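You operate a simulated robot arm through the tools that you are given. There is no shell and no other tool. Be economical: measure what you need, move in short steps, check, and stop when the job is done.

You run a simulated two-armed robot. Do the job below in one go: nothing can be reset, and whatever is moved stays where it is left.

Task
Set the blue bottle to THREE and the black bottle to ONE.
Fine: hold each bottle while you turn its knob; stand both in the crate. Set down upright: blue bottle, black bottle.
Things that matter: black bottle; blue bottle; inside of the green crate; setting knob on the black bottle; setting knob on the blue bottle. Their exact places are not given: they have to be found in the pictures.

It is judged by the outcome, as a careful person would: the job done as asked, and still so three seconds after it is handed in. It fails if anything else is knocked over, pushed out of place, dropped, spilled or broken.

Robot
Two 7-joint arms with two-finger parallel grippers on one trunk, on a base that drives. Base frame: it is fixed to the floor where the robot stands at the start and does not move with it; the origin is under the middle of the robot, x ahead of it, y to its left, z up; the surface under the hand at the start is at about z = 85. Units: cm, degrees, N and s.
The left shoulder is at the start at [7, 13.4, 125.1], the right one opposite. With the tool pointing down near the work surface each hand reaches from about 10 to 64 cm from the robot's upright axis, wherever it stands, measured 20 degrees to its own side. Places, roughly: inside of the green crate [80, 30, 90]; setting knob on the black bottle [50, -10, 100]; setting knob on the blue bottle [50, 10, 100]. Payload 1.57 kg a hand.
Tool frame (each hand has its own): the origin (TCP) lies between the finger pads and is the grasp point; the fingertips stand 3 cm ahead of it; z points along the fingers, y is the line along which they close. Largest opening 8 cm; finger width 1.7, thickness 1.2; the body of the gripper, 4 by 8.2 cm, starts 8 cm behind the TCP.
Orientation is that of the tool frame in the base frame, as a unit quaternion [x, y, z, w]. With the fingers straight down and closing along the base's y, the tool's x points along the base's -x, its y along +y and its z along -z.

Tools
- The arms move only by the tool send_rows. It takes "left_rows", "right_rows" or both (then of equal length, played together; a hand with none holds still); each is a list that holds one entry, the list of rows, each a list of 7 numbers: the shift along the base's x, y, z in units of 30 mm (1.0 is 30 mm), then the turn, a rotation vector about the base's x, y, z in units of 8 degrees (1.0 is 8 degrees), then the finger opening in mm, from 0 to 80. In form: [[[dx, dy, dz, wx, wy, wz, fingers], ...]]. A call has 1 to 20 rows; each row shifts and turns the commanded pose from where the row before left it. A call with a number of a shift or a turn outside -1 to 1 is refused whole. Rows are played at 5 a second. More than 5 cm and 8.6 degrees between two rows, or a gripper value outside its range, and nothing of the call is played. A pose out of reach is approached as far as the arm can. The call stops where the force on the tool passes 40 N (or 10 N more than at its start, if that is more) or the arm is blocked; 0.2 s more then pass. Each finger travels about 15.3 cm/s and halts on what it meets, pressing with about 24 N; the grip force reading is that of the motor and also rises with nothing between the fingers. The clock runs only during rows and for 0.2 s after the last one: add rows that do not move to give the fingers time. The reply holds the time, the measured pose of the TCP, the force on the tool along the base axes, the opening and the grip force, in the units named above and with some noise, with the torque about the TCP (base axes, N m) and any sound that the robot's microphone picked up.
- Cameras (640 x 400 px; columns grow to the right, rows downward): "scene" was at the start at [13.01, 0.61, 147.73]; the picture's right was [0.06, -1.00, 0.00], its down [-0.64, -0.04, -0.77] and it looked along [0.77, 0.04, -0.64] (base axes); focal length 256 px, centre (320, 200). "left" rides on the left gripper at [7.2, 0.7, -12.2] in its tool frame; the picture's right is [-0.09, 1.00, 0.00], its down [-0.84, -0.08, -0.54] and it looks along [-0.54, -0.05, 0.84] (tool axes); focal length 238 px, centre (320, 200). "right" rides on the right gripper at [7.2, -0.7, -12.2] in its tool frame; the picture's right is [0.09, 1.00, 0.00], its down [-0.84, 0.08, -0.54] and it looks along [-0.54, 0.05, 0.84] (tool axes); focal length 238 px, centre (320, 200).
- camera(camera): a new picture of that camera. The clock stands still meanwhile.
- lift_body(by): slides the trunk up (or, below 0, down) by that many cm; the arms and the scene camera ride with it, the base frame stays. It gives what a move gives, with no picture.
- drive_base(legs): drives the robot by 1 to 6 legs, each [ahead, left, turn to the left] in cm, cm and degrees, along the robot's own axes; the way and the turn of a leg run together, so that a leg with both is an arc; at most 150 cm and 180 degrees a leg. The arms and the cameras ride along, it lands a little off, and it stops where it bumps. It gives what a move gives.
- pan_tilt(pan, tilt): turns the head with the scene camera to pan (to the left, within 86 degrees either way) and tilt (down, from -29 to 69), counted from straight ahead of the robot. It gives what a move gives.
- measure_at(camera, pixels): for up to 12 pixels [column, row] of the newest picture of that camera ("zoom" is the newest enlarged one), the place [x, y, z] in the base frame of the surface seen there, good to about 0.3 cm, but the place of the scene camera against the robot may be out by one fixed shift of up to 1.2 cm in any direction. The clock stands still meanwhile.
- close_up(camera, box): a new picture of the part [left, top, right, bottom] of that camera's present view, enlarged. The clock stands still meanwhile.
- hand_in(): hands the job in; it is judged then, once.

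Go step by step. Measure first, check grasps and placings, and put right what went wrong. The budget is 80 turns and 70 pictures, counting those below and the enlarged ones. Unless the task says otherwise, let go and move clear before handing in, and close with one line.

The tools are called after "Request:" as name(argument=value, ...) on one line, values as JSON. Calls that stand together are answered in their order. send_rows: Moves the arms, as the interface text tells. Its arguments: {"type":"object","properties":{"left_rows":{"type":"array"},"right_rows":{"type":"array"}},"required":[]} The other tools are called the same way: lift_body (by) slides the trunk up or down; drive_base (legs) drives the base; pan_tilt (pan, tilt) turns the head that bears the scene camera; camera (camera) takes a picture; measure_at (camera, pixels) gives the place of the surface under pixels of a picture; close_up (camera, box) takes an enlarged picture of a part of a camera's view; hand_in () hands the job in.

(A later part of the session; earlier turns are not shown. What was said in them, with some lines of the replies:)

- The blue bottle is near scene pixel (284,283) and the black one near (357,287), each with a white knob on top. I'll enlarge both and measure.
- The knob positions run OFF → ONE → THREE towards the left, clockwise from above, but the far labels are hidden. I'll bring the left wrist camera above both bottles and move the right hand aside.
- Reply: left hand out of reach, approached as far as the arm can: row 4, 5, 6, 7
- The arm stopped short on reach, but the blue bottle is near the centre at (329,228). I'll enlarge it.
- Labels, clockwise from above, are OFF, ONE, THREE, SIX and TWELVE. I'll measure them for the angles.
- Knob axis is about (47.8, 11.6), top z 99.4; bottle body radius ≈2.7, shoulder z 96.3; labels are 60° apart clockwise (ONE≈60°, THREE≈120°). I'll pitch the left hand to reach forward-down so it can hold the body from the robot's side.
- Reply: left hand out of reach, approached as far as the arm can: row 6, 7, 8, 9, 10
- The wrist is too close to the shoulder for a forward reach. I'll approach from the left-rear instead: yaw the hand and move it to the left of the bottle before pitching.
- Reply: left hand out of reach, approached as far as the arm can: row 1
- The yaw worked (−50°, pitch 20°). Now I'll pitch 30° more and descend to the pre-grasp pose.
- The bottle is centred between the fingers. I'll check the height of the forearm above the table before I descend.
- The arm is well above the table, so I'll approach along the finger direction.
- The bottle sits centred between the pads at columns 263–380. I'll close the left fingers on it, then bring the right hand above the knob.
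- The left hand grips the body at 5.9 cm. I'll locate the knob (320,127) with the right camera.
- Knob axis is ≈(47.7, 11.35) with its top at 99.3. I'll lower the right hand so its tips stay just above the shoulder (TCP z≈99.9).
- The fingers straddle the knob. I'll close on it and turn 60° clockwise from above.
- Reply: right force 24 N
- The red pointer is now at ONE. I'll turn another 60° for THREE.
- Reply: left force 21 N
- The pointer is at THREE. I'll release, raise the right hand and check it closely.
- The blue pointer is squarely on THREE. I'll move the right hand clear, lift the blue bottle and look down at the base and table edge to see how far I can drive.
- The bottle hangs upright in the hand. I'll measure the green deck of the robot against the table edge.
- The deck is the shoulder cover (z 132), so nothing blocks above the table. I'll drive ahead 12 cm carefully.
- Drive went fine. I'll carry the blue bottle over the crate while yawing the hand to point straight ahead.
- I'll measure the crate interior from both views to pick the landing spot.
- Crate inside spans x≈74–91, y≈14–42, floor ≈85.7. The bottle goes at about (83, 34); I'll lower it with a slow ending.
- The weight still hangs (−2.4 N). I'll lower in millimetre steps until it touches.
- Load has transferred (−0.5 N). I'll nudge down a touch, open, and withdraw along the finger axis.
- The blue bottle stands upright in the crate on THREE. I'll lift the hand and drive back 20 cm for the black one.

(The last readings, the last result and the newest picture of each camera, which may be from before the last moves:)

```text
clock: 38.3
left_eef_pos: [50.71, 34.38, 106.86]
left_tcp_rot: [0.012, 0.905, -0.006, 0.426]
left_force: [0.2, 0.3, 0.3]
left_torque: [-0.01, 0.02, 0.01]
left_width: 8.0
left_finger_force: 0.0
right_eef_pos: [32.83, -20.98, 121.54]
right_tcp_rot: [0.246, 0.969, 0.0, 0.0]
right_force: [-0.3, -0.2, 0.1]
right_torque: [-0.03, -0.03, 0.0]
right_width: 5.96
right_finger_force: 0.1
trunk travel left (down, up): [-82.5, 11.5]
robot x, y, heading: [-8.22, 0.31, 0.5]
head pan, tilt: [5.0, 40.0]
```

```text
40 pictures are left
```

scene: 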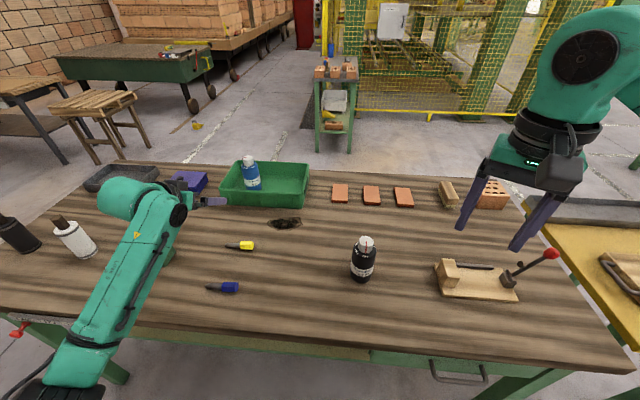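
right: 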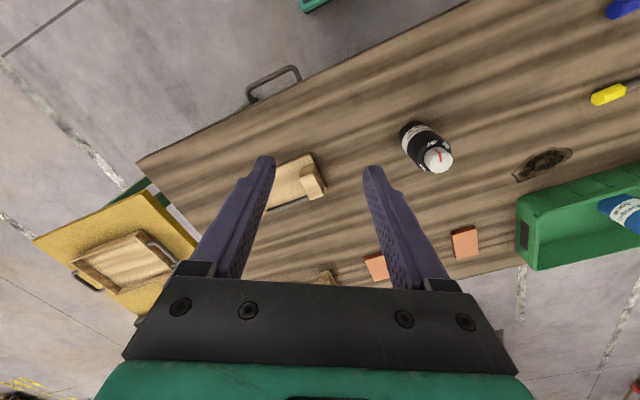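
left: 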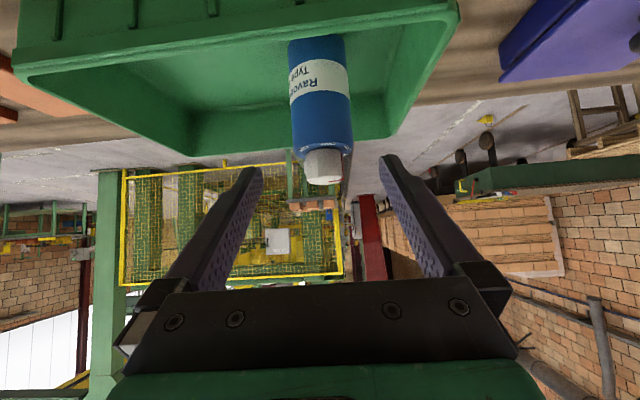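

Everything else is in place. I'll locate the black knob at (438,158) in the right view.

Request:
close_up(camera="right", box=[380, 110, 476, 170])

Request:
measure_at(camera="right", pixels=[[438, 160], [428, 158], [448, 158], [438, 151], [403, 135], [415, 128], [436, 132]])

```text
6.67 times, centred on (428, 140) of right
```

zoom: 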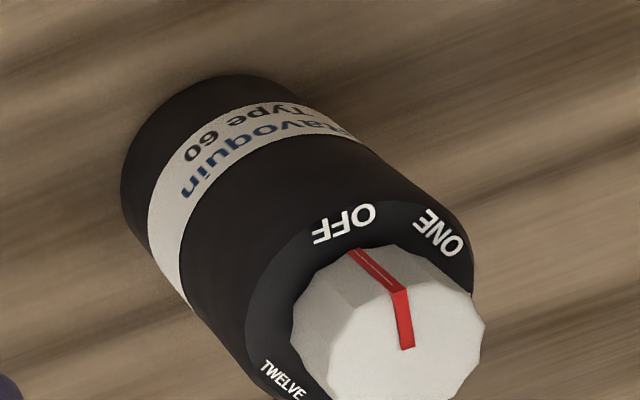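

```text
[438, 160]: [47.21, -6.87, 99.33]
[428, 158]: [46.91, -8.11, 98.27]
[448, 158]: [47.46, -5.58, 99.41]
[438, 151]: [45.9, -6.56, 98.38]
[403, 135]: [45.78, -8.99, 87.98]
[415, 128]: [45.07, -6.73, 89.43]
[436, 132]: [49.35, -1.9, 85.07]
```

Black knob axis is ≈(47.6, −6.5). I'll move the left hand to the same kind of pre-grasp behind and left of it.

Request:
send_rows(left_rows=[[[-0.28, -0.906, -0.19, 0, 0, -0.505, 80], [-0.28, -0.906, -0.19, 0, 0, -0.505, 80], [-0.28, -0.906, -0.19, 0, 0, -0.505, 80], [-0.28, -0.906, -0.19, 0, 0, -0.505, 80], [-0.28, -0.906, -0.19, 0, 0, -0.505, 80], [-0.28, -0.906, -0.19, 0, 0, -0.505, 80], [-0.28, -0.906, -0.19, 0, 0, -0.505, 80], [-0.28, -0.906, -0.19, 0, 0, -0.505, 80], [-0.28, -0.906, -0.19, 0, 0, -0.505, 80], [-0.28, -0.906, -0.19, 0, 0, -0.505, 80], [-0.28, -0.906, -0.19, 0, 0, -0.505, 80], [-0.28, -0.906, -0.19, 0, 0, -0.505, 80]]])

Request:
camera(camera="left")

```text
clock: 40.9
left_eef_pos: [40.55, 1.6, 100.08]
left_tcp_rot: [0.383, 0.82, -0.181, 0.386]
left_force: [0.3, -0.2, -0.2]
left_torque: [0.0, 0.03, 0.0]
left_width: 8.0
left_finger_force: 0.1
right_eef_pos: [32.87, -21.09, 121.58]
right_tcp_rot: [0.246, 0.969, 0.0, 0.0]
right_force: [0.5, -0.4, -0.7]
right_torque: [-0.02, -0.03, 0.03]
right_width: 5.99
right_finger_force: 0.1
trunk travel left (down, up): [-82.5, 11.5]
robot x, y, heading: [-7.76, 0.05, 0.2]
head pan, tilt: [5.0, 40.0]
```

```text
38 pictures are left
```

left: 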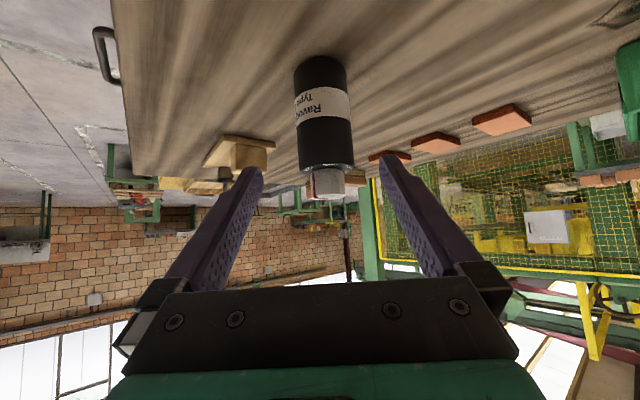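

The black bottle is centred (column ≈324). I'll approach and close, then check.

Request:
send_rows(left_rows=[[[0.467, -0.543, -0.635, 0, 0, 0, 80], [0.467, -0.543, -0.635, 0, 0, 0, 80], [0.467, -0.543, -0.635, 0, 0, 0, 80], [0.467, -0.543, -0.635, 0, 0, 0, 80], [0.467, -0.543, -0.635, 0, 0, 0, 80], [0, 0, 0, 0, 0, 0, 80]]])

Request:
camera(camera="left")

```text
clock: 42.3
left_eef_pos: [47.87, -6.5, 90.38]
left_tcp_rot: [0.383, 0.819, -0.181, 0.386]
left_force: [-0.3, 0.0, 0.2]
left_torque: [0.0, 0.02, 0.0]
left_width: 8.0
left_finger_force: 0.1
right_eef_pos: [32.84, -20.84, 121.55]
right_tcp_rot: [0.246, 0.969, 0.001, 0.0]
right_force: [0.5, 0.4, -0.4]
right_torque: [0.01, -0.01, -0.02]
right_width: 6.01
right_finger_force: 0.0
trunk travel left (down, up): [-82.5, 11.5]
robot x, y, heading: [-7.91, 0.13, 0.3]
head pan, tilt: [5.0, 40.0]
```

```text
37 pictures are left
```

left: 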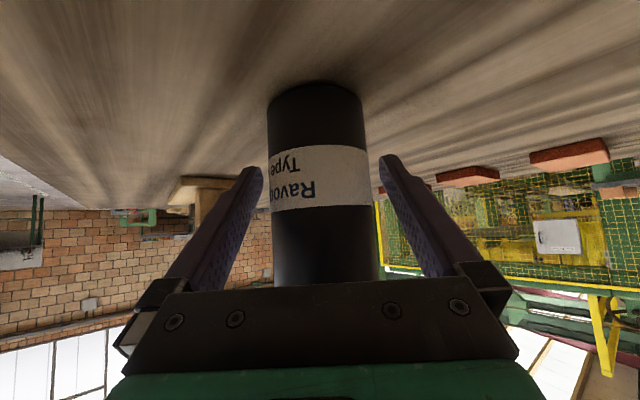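

Centred; I'll close on the bottle and bring the right hand above the knob with zero yaw.

Request:
send_rows(left_rows=[[[0, 0, 0, 0, 0, 0, 65], [0, 0, 0, 0, 0, 0, 58], [0, 0, 0, 0, 0, 0, 52], [0, 0, 0, 0, 0, 0, 45], [0, 0, 0, 0, 0, 0, 45]]])

Request:
send_rows(right_rows=[[[0.817, 0.805, -0.53, 0, 0, 0.593, 52], [0.817, 0.805, -0.53, 0, 0, 0.593, 52], [0.817, 0.805, -0.53, 0, 0, 0.593, 52], [0.817, 0.805, -0.53, 0, 0, 0.593, 52], [0.817, 0.805, -0.53, 0, 0, 0.593, 52], [0.817, 0.805, -0.53, 0, 0, 0.593, 52], [0, 0, 0, 0, 0, 0, 52]]])

Request:
close_up(camera="right", box=[272, 80, 368, 140])

Request:
measure_at(camera="zoom", pixels=[[320, 335], [240, 300], [390, 300], [335, 210], [320, 270], [320, 320], [340, 140]])

```text
clock: 43.5
left_eef_pos: [47.72, -6.48, 90.31]
left_tcp_rot: [0.383, 0.82, -0.181, 0.386]
left_force: [0.9, -0.5, -0.2]
left_torque: [0.03, -0.1, -0.06]
left_width: 5.92
left_finger_force: 23.7
right_eef_pos: [32.72, -21.03, 121.53]
right_tcp_rot: [0.246, 0.969, 0.0, 0.0]
right_force: [-0.7, -0.7, 0.7]
right_torque: [0.03, 0.01, 0.01]
right_width: 6.0
right_finger_force: 0.1
trunk travel left (down, up): [-82.5, 11.5]
robot x, y, heading: [-8.16, -0.33, 0.6]
head pan, tilt: [5.0, 40.0]
```

```text
clock: 45.1
left_eef_pos: [47.7, -6.44, 90.38]
left_tcp_rot: [0.383, 0.82, -0.18, 0.384]
left_force: [0.6, 0.2, 1.4]
left_torque: [0.03, -0.19, 0.07]
left_width: 5.93
left_finger_force: 23.7
right_eef_pos: [47.44, -6.43, 112.11]
right_tcp_rot: [0.001, 1.0, 0.0, -0.001]
right_force: [0.7, -0.1, -0.4]
right_torque: [-0.01, -0.01, -0.01]
right_width: 5.22
right_finger_force: 0.0
trunk travel left (down, up): [-82.5, 11.5]
robot x, y, heading: [-7.97, -0.19, 0.3]
head pan, tilt: [5.0, 40.0]
```

```text
6.67 times, centred on (320, 110) of right
```

zoom: 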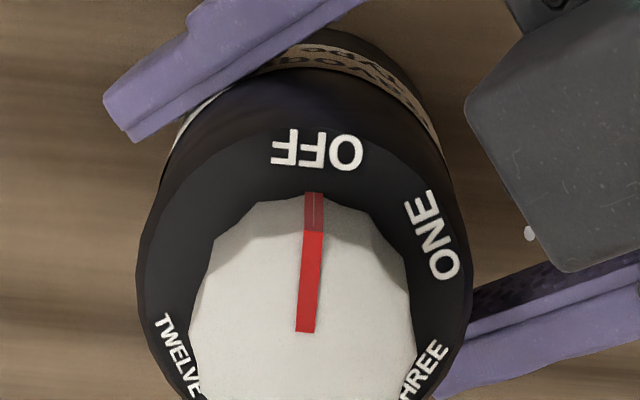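

```text
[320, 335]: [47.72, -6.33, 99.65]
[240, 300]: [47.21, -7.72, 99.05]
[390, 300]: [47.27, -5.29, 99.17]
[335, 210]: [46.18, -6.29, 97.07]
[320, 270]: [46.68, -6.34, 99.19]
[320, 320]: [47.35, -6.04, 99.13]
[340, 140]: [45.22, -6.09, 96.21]
```

The pointer reads OFF and the knob axis is ≈(47.6, −6.65). I'll correct by ~2 mm and descend around it.

Request:
send_rows(right_rows=[[[0.05, -0.08, -0.8, 0, 0, 0, 52], [0, 0, -0.82, 0, 0, 0, 52], [0, 0, -0.82, 0, 0, 0, 52], [0, 0, -0.82, 0, 0, 0, 52], [0, 0, -0.8, 0, 0, 0, 52], [0, 0, 0, 0, 0, 0, 52]]])

Request:
camera(camera="right")

```text
clock: 46.5
left_eef_pos: [47.75, -6.44, 90.31]
left_tcp_rot: [0.383, 0.82, -0.181, 0.385]
left_force: [-0.6, -0.4, 0.3]
left_torque: [0.04, -0.03, 0.0]
left_width: 5.9
left_finger_force: 23.9
right_eef_pos: [47.6, -6.79, 99.95]
right_tcp_rot: [0.0, 1.0, 0.001, -0.001]
right_force: [0.0, -0.6, 0.1]
right_torque: [-0.01, -0.02, 0.01]
right_width: 5.19
right_finger_force: 0.1
trunk travel left (down, up): [-82.5, 11.5]
robot x, y, heading: [-7.76, -0.38, 0.3]
head pan, tilt: [5.0, 40.0]
```

```text
35 pictures are left
```

right: 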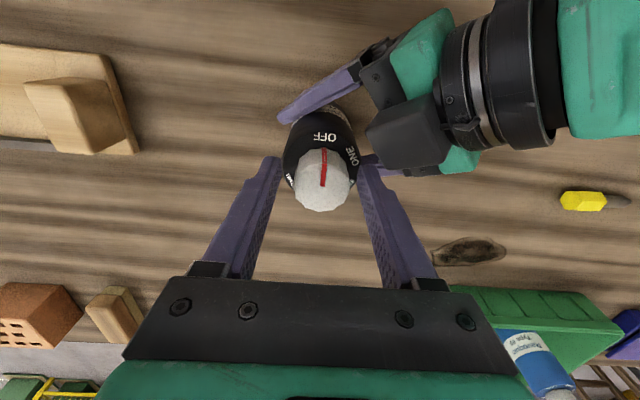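

Knob is centred. I'll close and turn 60° clockwise to ONE.

Request:
send_rows(right_rows=[[[0, 0, 0, 0, 0, 0, 42], [0, 0, 0, 0, 0, 0, 36], [0, 0, 0, 0, 0, 0, 28], [0, 0, 0, 0, 0, 0, 28]]])

Request:
send_rows(right_rows=[[[0, 0, 0, 0, 0, -0.75, 28], [0, 0, 0, 0, 0, -0.75, 28], [0, 0, 0, 0, 0, -0.75, 28], [0, 0, 0, 0, 0, -0.75, 28], [0, 0, 0, 0, 0, -0.75, 28], [0, 0, 0, 0, 0, -0.75, 28], [0, 0, 0, 0, 0, -0.75, 28], [0, 0, 0, 0, 0, -0.75, 28], [0, 0, 0, 0, 0, -0.75, 28], [0, 0, 0, 0, 0, -0.75, 28]]])

Request:
close_up(camera="right", box=[240, 100, 400, 200])

```text
clock: 47.5
left_eef_pos: [47.79, -6.4, 90.21]
left_tcp_rot: [0.383, 0.82, -0.182, 0.385]
left_force: [0.2, -7.1, -0.7]
left_torque: [0.76, -0.03, -0.03]
left_width: 5.93
left_finger_force: 24.0
right_eef_pos: [47.56, -6.63, 99.9]
right_tcp_rot: [0.0, 1.0, 0.001, 0.0]
right_force: [-1.2, 7.1, 0.5]
right_torque: [-0.09, 0.07, 0.02]
right_width: 3.5
right_finger_force: 23.8
trunk travel left (down, up): [-82.5, 11.5]
robot x, y, heading: [-7.99, -0.07, 0.2]
head pan, tilt: [5.0, 40.0]
```

```text
clock: 49.7
left_eef_pos: [47.7, -6.48, 90.33]
left_tcp_rot: [0.383, 0.82, -0.182, 0.385]
left_force: [-10.8, -13.5, 1.8]
left_torque: [0.37, -0.68, -0.07]
left_width: 5.96
left_finger_force: 23.8
right_eef_pos: [47.75, -6.51, 99.9]
right_tcp_rot: [0.502, 0.865, 0.002, 0.002]
right_force: [11.2, 14.1, -0.3]
right_torque: [0.99, -0.42, 0.07]
right_width: 3.47
right_finger_force: 24.1
trunk travel left (down, up): [-82.5, 11.5]
robot x, y, heading: [-8.26, -0.0, 0.2]
head pan, tilt: [5.0, 40.0]
```

```text
4.00 times, centred on (320, 150) of right
```

zoom: 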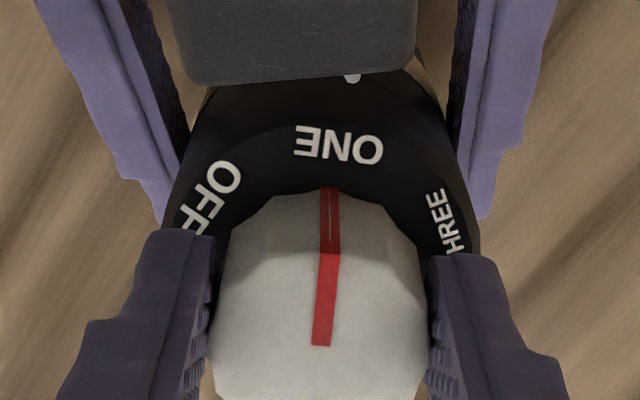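

The pointer is on ONE. I'll release, raise the right hand and verify.

Request:
send_rows(right_rows=[[[0, 0, 0, 0, 0, 0, 52], [0, 0, 0, 0, 0, 0, 52], [0, 0, 0.9, 0, 0, 0, 52], [0, 0, 0.9, 0, 0, 0, 52], [0, 0, 0.9, 0, 0, 0, 52], [0, 0, 0.9, 0, 0, 0, 52]]])

Request:
close_up(camera="right", box=[256, 70, 384, 150])

```text
clock: 51.1
left_eef_pos: [47.63, -6.33, 90.4]
left_tcp_rot: [0.383, 0.82, -0.181, 0.385]
left_force: [0.9, 2.2, 3.6]
left_torque: [0.02, -0.19, 0.05]
left_width: 5.9
left_finger_force: 23.9
right_eef_pos: [47.41, -6.52, 110.61]
right_tcp_rot: [0.5, 0.866, -0.001, 0.0]
right_force: [-0.6, 0.7, 0.8]
right_torque: [0.0, 0.0, -0.01]
right_width: 5.2
right_finger_force: 0.0
trunk travel left (down, up): [-82.5, 11.5]
robot x, y, heading: [-8.03, -0.19, 0.1]
head pan, tilt: [5.0, 40.0]
```

```text
5.00 times, centred on (320, 110) of right
```

zoom: 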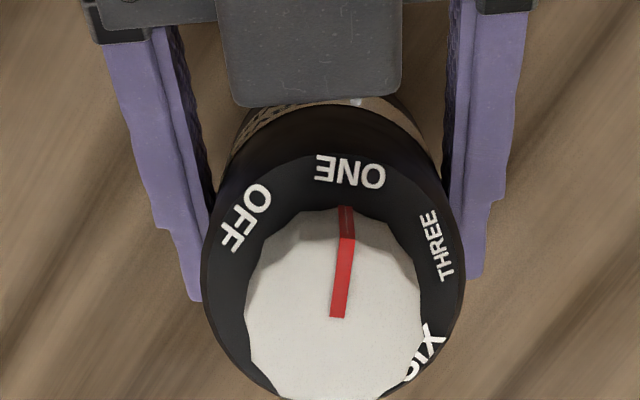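

Black is on ONE. I'll clear the right hand, lift the black bottle and drive ahead 20 cm.

Request:
send_rows(right_rows=[[[0, -0.9, 0.4, 0, 0, 0.6, 60], [0, -0.9, 0.4, 0, 0, 0.6, 60], [0, -0.9, 0.4, 0, 0, 0.6, 60], [-0.4, -0.9, 0.4, 0, 0, 0.6, 60], [-0.4, -0.9, 0.4, 0, 0, 0.6, 60], [-0.4, -0.9, 0.4, 0, 0, 0.6, 60], [-0.4, -0.9, 0.4, 0, 0, 0.6, 60]]])

Request:
send_rows(left_rows=[[[0, 0, 0.5, 0, 0, 0, 45], [0, 0, 0.7, 0, 0, 0, 45], [0, 0, 0.7, 0, 0, 0, 45], [0, 0, 0.7, 0, 0, 0, 45], [0, 0, 0.7, 0, 0, 0, 45], [0, 0, 0.7, 0, 0, 0, 45], [0, 0, 0.4, 0, 0, 0, 45]]])

Request:
drive_base(legs=[[20, 0, 0]])

Request:
pan_tilt(pan=15, tilt=45)

Request:
camera(camera="scene")

```text
clock: 52.7
left_eef_pos: [47.73, -6.44, 90.38]
left_tcp_rot: [0.382, 0.82, -0.18, 0.386]
left_force: [-1.9, 1.6, 0.7]
left_torque: [-0.04, -0.02, 0.0]
left_width: 5.92
left_finger_force: 23.8
right_eef_pos: [42.8, -25.73, 119.19]
right_tcp_rot: [0.228, 0.974, 0.001, 0.0]
right_force: [0.1, 0.2, 0.7]
right_torque: [0.0, 0.0, -0.02]
right_width: 6.03
right_finger_force: 0.0
trunk travel left (down, up): [-82.5, 11.5]
robot x, y, heading: [-8.36, 0.02, 0.4]
head pan, tilt: [5.0, 40.0]
```

```text
clock: 54.3
left_eef_pos: [47.73, -6.51, 103.53]
left_tcp_rot: [0.383, 0.82, -0.181, 0.385]
left_force: [-0.1, 0.0, -1.7]
left_torque: [0.0, -0.01, 0.03]
left_width: 5.91
left_finger_force: 23.7
right_eef_pos: [43.04, -25.64, 119.03]
right_tcp_rot: [0.229, 0.974, 0.001, 0.001]
right_force: [-0.2, 0.0, 0.8]
right_torque: [-0.02, 0.0, 0.02]
right_width: 6.0
right_finger_force: 0.1
trunk travel left (down, up): [-82.5, 11.5]
robot x, y, heading: [-8.14, -0.17, 0.1]
head pan, tilt: [5.0, 40.0]
```

```text
clock: 55.9
left_eef_pos: [67.17, -6.32, 103.7]
left_tcp_rot: [0.382, 0.82, -0.18, 0.386]
left_force: [-0.1, -0.5, -2.6]
left_torque: [0.0, -0.03, 0.03]
left_width: 5.9
left_finger_force: 24.1
right_eef_pos: [62.52, -25.32, 119.17]
right_tcp_rot: [0.227, 0.974, 0.001, 0.001]
right_force: [-0.5, 0.1, 0.1]
right_torque: [-0.03, 0.0, 0.03]
right_width: 6.02
right_finger_force: 0.2
trunk travel left (down, up): [-82.5, 11.5]
robot x, y, heading: [11.54, 0.14, 0.3]
head pan, tilt: [5.0, 40.0]
```

```text
clock: 56.6
left_eef_pos: [67.59, -6.18, 103.5]
left_tcp_rot: [0.381, 0.821, -0.18, 0.385]
left_force: [0.4, 0.1, -2.5]
left_torque: [0.03, -0.03, -0.01]
left_width: 5.9
left_finger_force: 24.0
right_eef_pos: [62.74, -25.39, 118.95]
right_tcp_rot: [0.228, 0.974, 0.001, -0.001]
right_force: [0.2, -0.4, -1.1]
right_torque: [0.01, 0.03, 0.01]
right_width: 5.99
right_finger_force: 0.1
trunk travel left (down, up): [-82.5, 11.5]
robot x, y, heading: [12.06, 0.11, 0.5]
head pan, tilt: [15.0, 45.0]
```

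```text
32 pictures are left
```

scene: 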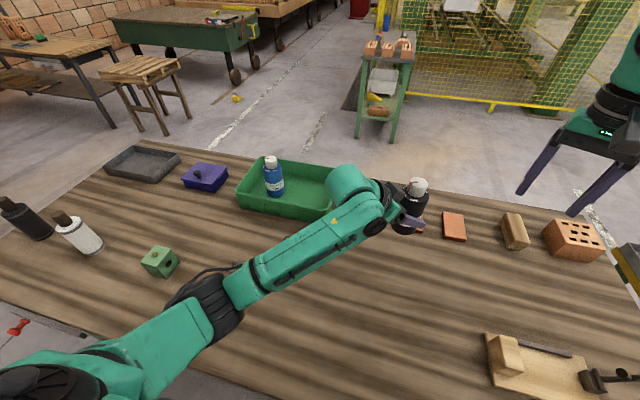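

I'll carry the black bottle to above (83, 21.5), yawing the hand straight ahead.

Request:
send_rows(left_rows=[[[0.513, 0.923, 0.035, 0, 0, 0.6, 45], [0.513, 0.923, 0.035, 0, 0, 0.6, 45], [0.513, 0.923, 0.035, 0, 0, 0.6, 45], [0.513, 0.923, 0.035, 0, 0, 0.6, 45], [0.513, 0.923, 0.035, 0, 0, 0.6, 45], [0.513, 0.923, 0.035, 0, 0, 0.6, 45], [0.513, 0.923, 0.035, 0, 0, 0.6, 45], [0.513, 0.923, 0.035, 0, 0, 0.6, 45], [0.513, 0.923, 0.035, 0, 0, 0.6, 45], [0.513, 0.923, 0.035, 0, 0, 0.6, 45], [0, 0, 0, 0, 0, 0, 45]]])

Request:
camera(camera="left")

Request:
close_up(camera="scene", box=[200, 120, 392, 240])

```text
clock: 59.0
left_eef_pos: [82.77, 21.5, 104.34]
left_tcp_rot: [0.015, 0.905, -0.009, 0.425]
left_force: [0.9, 0.1, -3.1]
left_torque: [0.0, 0.03, 0.0]
left_width: 5.91
left_finger_force: 23.9
right_eef_pos: [62.76, -25.41, 119.05]
right_tcp_rot: [0.227, 0.974, 0.0, 0.0]
right_force: [0.2, -0.8, -0.1]
right_torque: [-0.01, 0.01, 0.02]
right_width: 5.99
right_finger_force: 0.0
trunk travel left (down, up): [-82.5, 11.5]
robot x, y, heading: [11.53, -0.3, 0.5]
head pan, tilt: [15.0, 45.0]
```

```text
31 pictures are left
```

left: 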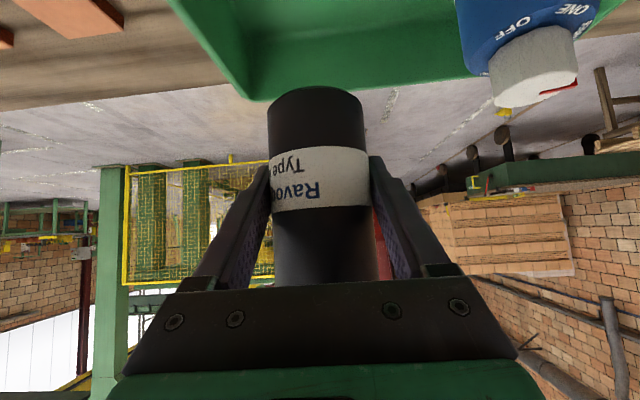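

```text
3.33 times, centred on (296, 180) of scene
```

zoom: 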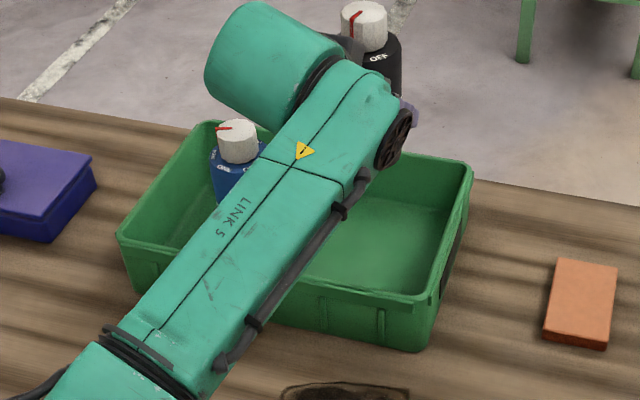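

Space is clear: blue stays at y≈34 and the hand at y≈21.5. I'll lower the black bottle with a slow ending.

Request:
send_rows(left_rows=[[[0, 0, -0.7, 0, 0, 0, 45], [0, 0, -0.7, 0, 0, 0, 45], [0, 0, -0.7, 0, 0, 0, 45], [0, 0, -0.7, 0, 0, 0, 45], [0, 0, -0.6, 0, 0, 0, 45], [0, 0, -0.4, 0, 0, 0, 45], [0, 0, -0.25, 0, 0, 0, 45], [0, 0, -0.15, 0, 0, 0, 45], [0, 0, -0.1, 0, 0, 0, 45], [0, 0, -0.05, 0, 0, 0, 45], [0, 0, 0, 0, 0, 0, 45]]])

```text
clock: 61.4
left_eef_pos: [82.8, 21.44, 91.35]
left_tcp_rot: [0.015, 0.905, -0.009, 0.425]
left_force: [0.1, -0.1, -2.6]
left_torque: [-0.02, 0.01, 0.0]
left_width: 5.89
left_finger_force: 24.4
right_eef_pos: [62.66, -25.39, 119.02]
right_tcp_rot: [0.228, 0.974, 0.0, 0.0]
right_force: [0.3, 0.0, 0.4]
right_torque: [0.0, 0.01, -0.02]
right_width: 6.0
right_finger_force: 0.1
trunk travel left (down, up): [-82.5, 11.5]
robot x, y, heading: [11.68, 0.19, 0.3]
head pan, tilt: [15.0, 45.0]
```

Not yet touching (−2.6 N), so a few millimetres more.

Request:
send_rows(left_rows=[[[0, 0, -0.05, 0, 0, 0, 45], [0, 0, -0.04, 0, 0, 0, 45], [0, 0, -0.03, 0, 0, 0, 45], [0, 0, 0, 0, 0, 0, 45]]])

```text
clock: 62.4
left_eef_pos: [82.88, 21.46, 91.11]
left_tcp_rot: [0.016, 0.905, -0.008, 0.425]
left_force: [0.1, 0.4, -3.3]
left_torque: [0.01, 0.0, -0.01]
left_width: 5.89
left_finger_force: 24.0
right_eef_pos: [62.79, -25.49, 118.97]
right_tcp_rot: [0.227, 0.974, 0.0, 0.001]
right_force: [-0.3, 0.5, -0.7]
right_torque: [-0.01, -0.04, 0.0]
right_width: 5.98
right_finger_force: 0.1
trunk travel left (down, up): [-82.5, 11.5]
robot x, y, heading: [11.72, 0.12, 0.8]
head pan, tilt: [15.0, 45.0]
```

Request:
send_rows(left_rows=[[[0, 0, -0.04, 0, 0, 0, 45], [0, 0, -0.03, 0, 0, 0, 45], [0, 0, 0, 0, 0, 0, 45]]])

```text
clock: 63.2
left_eef_pos: [82.83, 21.45, 90.94]
left_tcp_rot: [0.015, 0.905, -0.008, 0.425]
left_force: [-0.2, -0.1, 0.1]
left_torque: [-0.02, -0.01, -0.01]
left_width: 5.9
left_finger_force: 23.8
right_eef_pos: [62.8, -25.24, 119.08]
right_tcp_rot: [0.228, 0.974, 0.0, 0.0]
right_force: [0.5, -0.4, 0.4]
right_torque: [0.02, -0.02, 0.02]
right_width: 5.98
right_finger_force: 0.1
trunk travel left (down, up): [-82.5, 11.5]
robot x, y, heading: [11.26, 0.03, 0.4]
head pan, tilt: [15.0, 45.0]
```

The bottle now rests on the floor (0.1 N). I'll open and withdraw up and back.

Request:
send_rows(left_rows=[[[0, 0, 0, 0, 0, 0, 62], [0, 0, 0, 0, 0, 0, 70], [0, 0, 0, 0, 0, 0, 80], [0, 0, 0, 0, 0, 0, 80], [-0.5, 0, 0.45, 0, 0, 0, 80], [-0.5, 0, 0.5, 0, 0, 0, 80], [-0.5, 0, 0.6, 0, 0, 0, 80], [-0.5, 0, 0.7, 0, 0, 0, 80], [-0.5, 0, 0.7, 0, 0, 0, 80], [-0.5, 0, 0.7, 0, 0, 0, 80], [-0.5, 0, 0.8, 0, 0, 0, 80], [-0.5, 0, 0.8, 0, 0, 0, 80]]])

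Request:
drive_base(legs=[[-15, 0, 0]])

Request:
camera(camera="scene")

Request:
camera(camera="left")

```text
clock: 65.8
left_eef_pos: [70.6, 21.38, 106.74]
left_tcp_rot: [0.015, 0.905, -0.008, 0.425]
left_force: [0.1, 0.3, -0.2]
left_torque: [0.0, 0.03, 0.0]
left_width: 8.02
left_finger_force: 0.1
right_eef_pos: [62.68, -25.36, 119.14]
right_tcp_rot: [0.228, 0.974, 0.001, 0.0]
right_force: [-0.4, 0.5, 0.4]
right_torque: [0.01, 0.02, 0.01]
right_width: 6.01
right_finger_force: 0.1
trunk travel left (down, up): [-82.5, 11.5]
robot x, y, heading: [11.83, -0.03, 0.4]
head pan, tilt: [15.0, 45.0]
```

```text
clock: 67.2
left_eef_pos: [56.35, 21.29, 106.48]
left_tcp_rot: [0.015, 0.906, -0.008, 0.424]
left_force: [1.1, -0.1, -0.1]
left_torque: [-0.01, 0.03, -0.01]
left_width: 8.0
left_finger_force: 0.1
right_eef_pos: [48.25, -25.53, 118.93]
right_tcp_rot: [0.228, 0.974, 0.0, -0.001]
right_force: [0.0, 0.2, -0.2]
right_torque: [-0.03, 0.05, 0.05]
right_width: 6.0
right_finger_force: 0.0
trunk travel left (down, up): [-82.5, 11.5]
robot x, y, heading: [-2.9, 0.04, 0.5]
head pan, tilt: [15.0, 45.0]
```

```text
29 pictures are left
```

scene: 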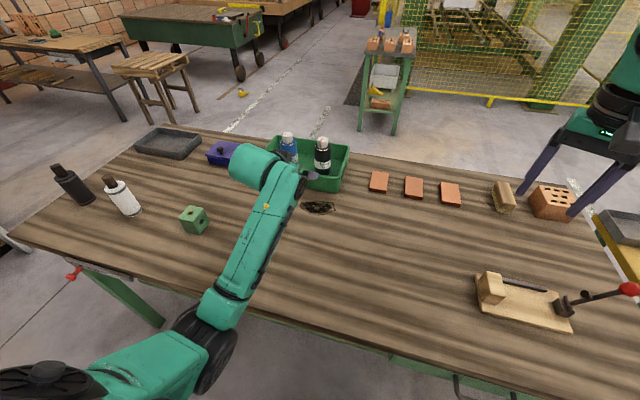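

```text
28 pictures are left
```

left: 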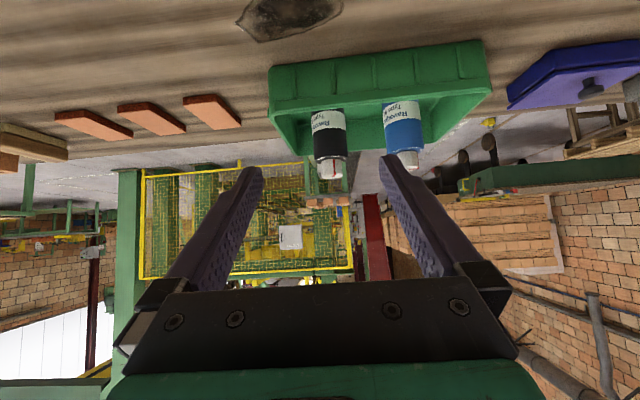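

Both bottles stand upright in the crate. One last enlarged check of the knobs and crate.

Request:
close_up(camera="scene", box=[262, 120, 358, 180])

```text
6.67 times, centred on (310, 150) of scene
```

zoom: 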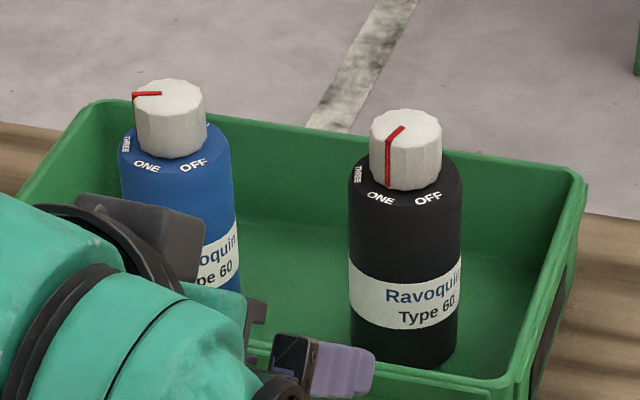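

The blue pointer faces THREE and the black pointer faces ONE. Both bottles are upright and the hands are clear, so I'll hand in.

Request:
hand_in()

```text
The job is handed in.
```

The blue bottle is set to THREE and the black bottle to ONE; both stand upright in the green crate, and the job is handed in.
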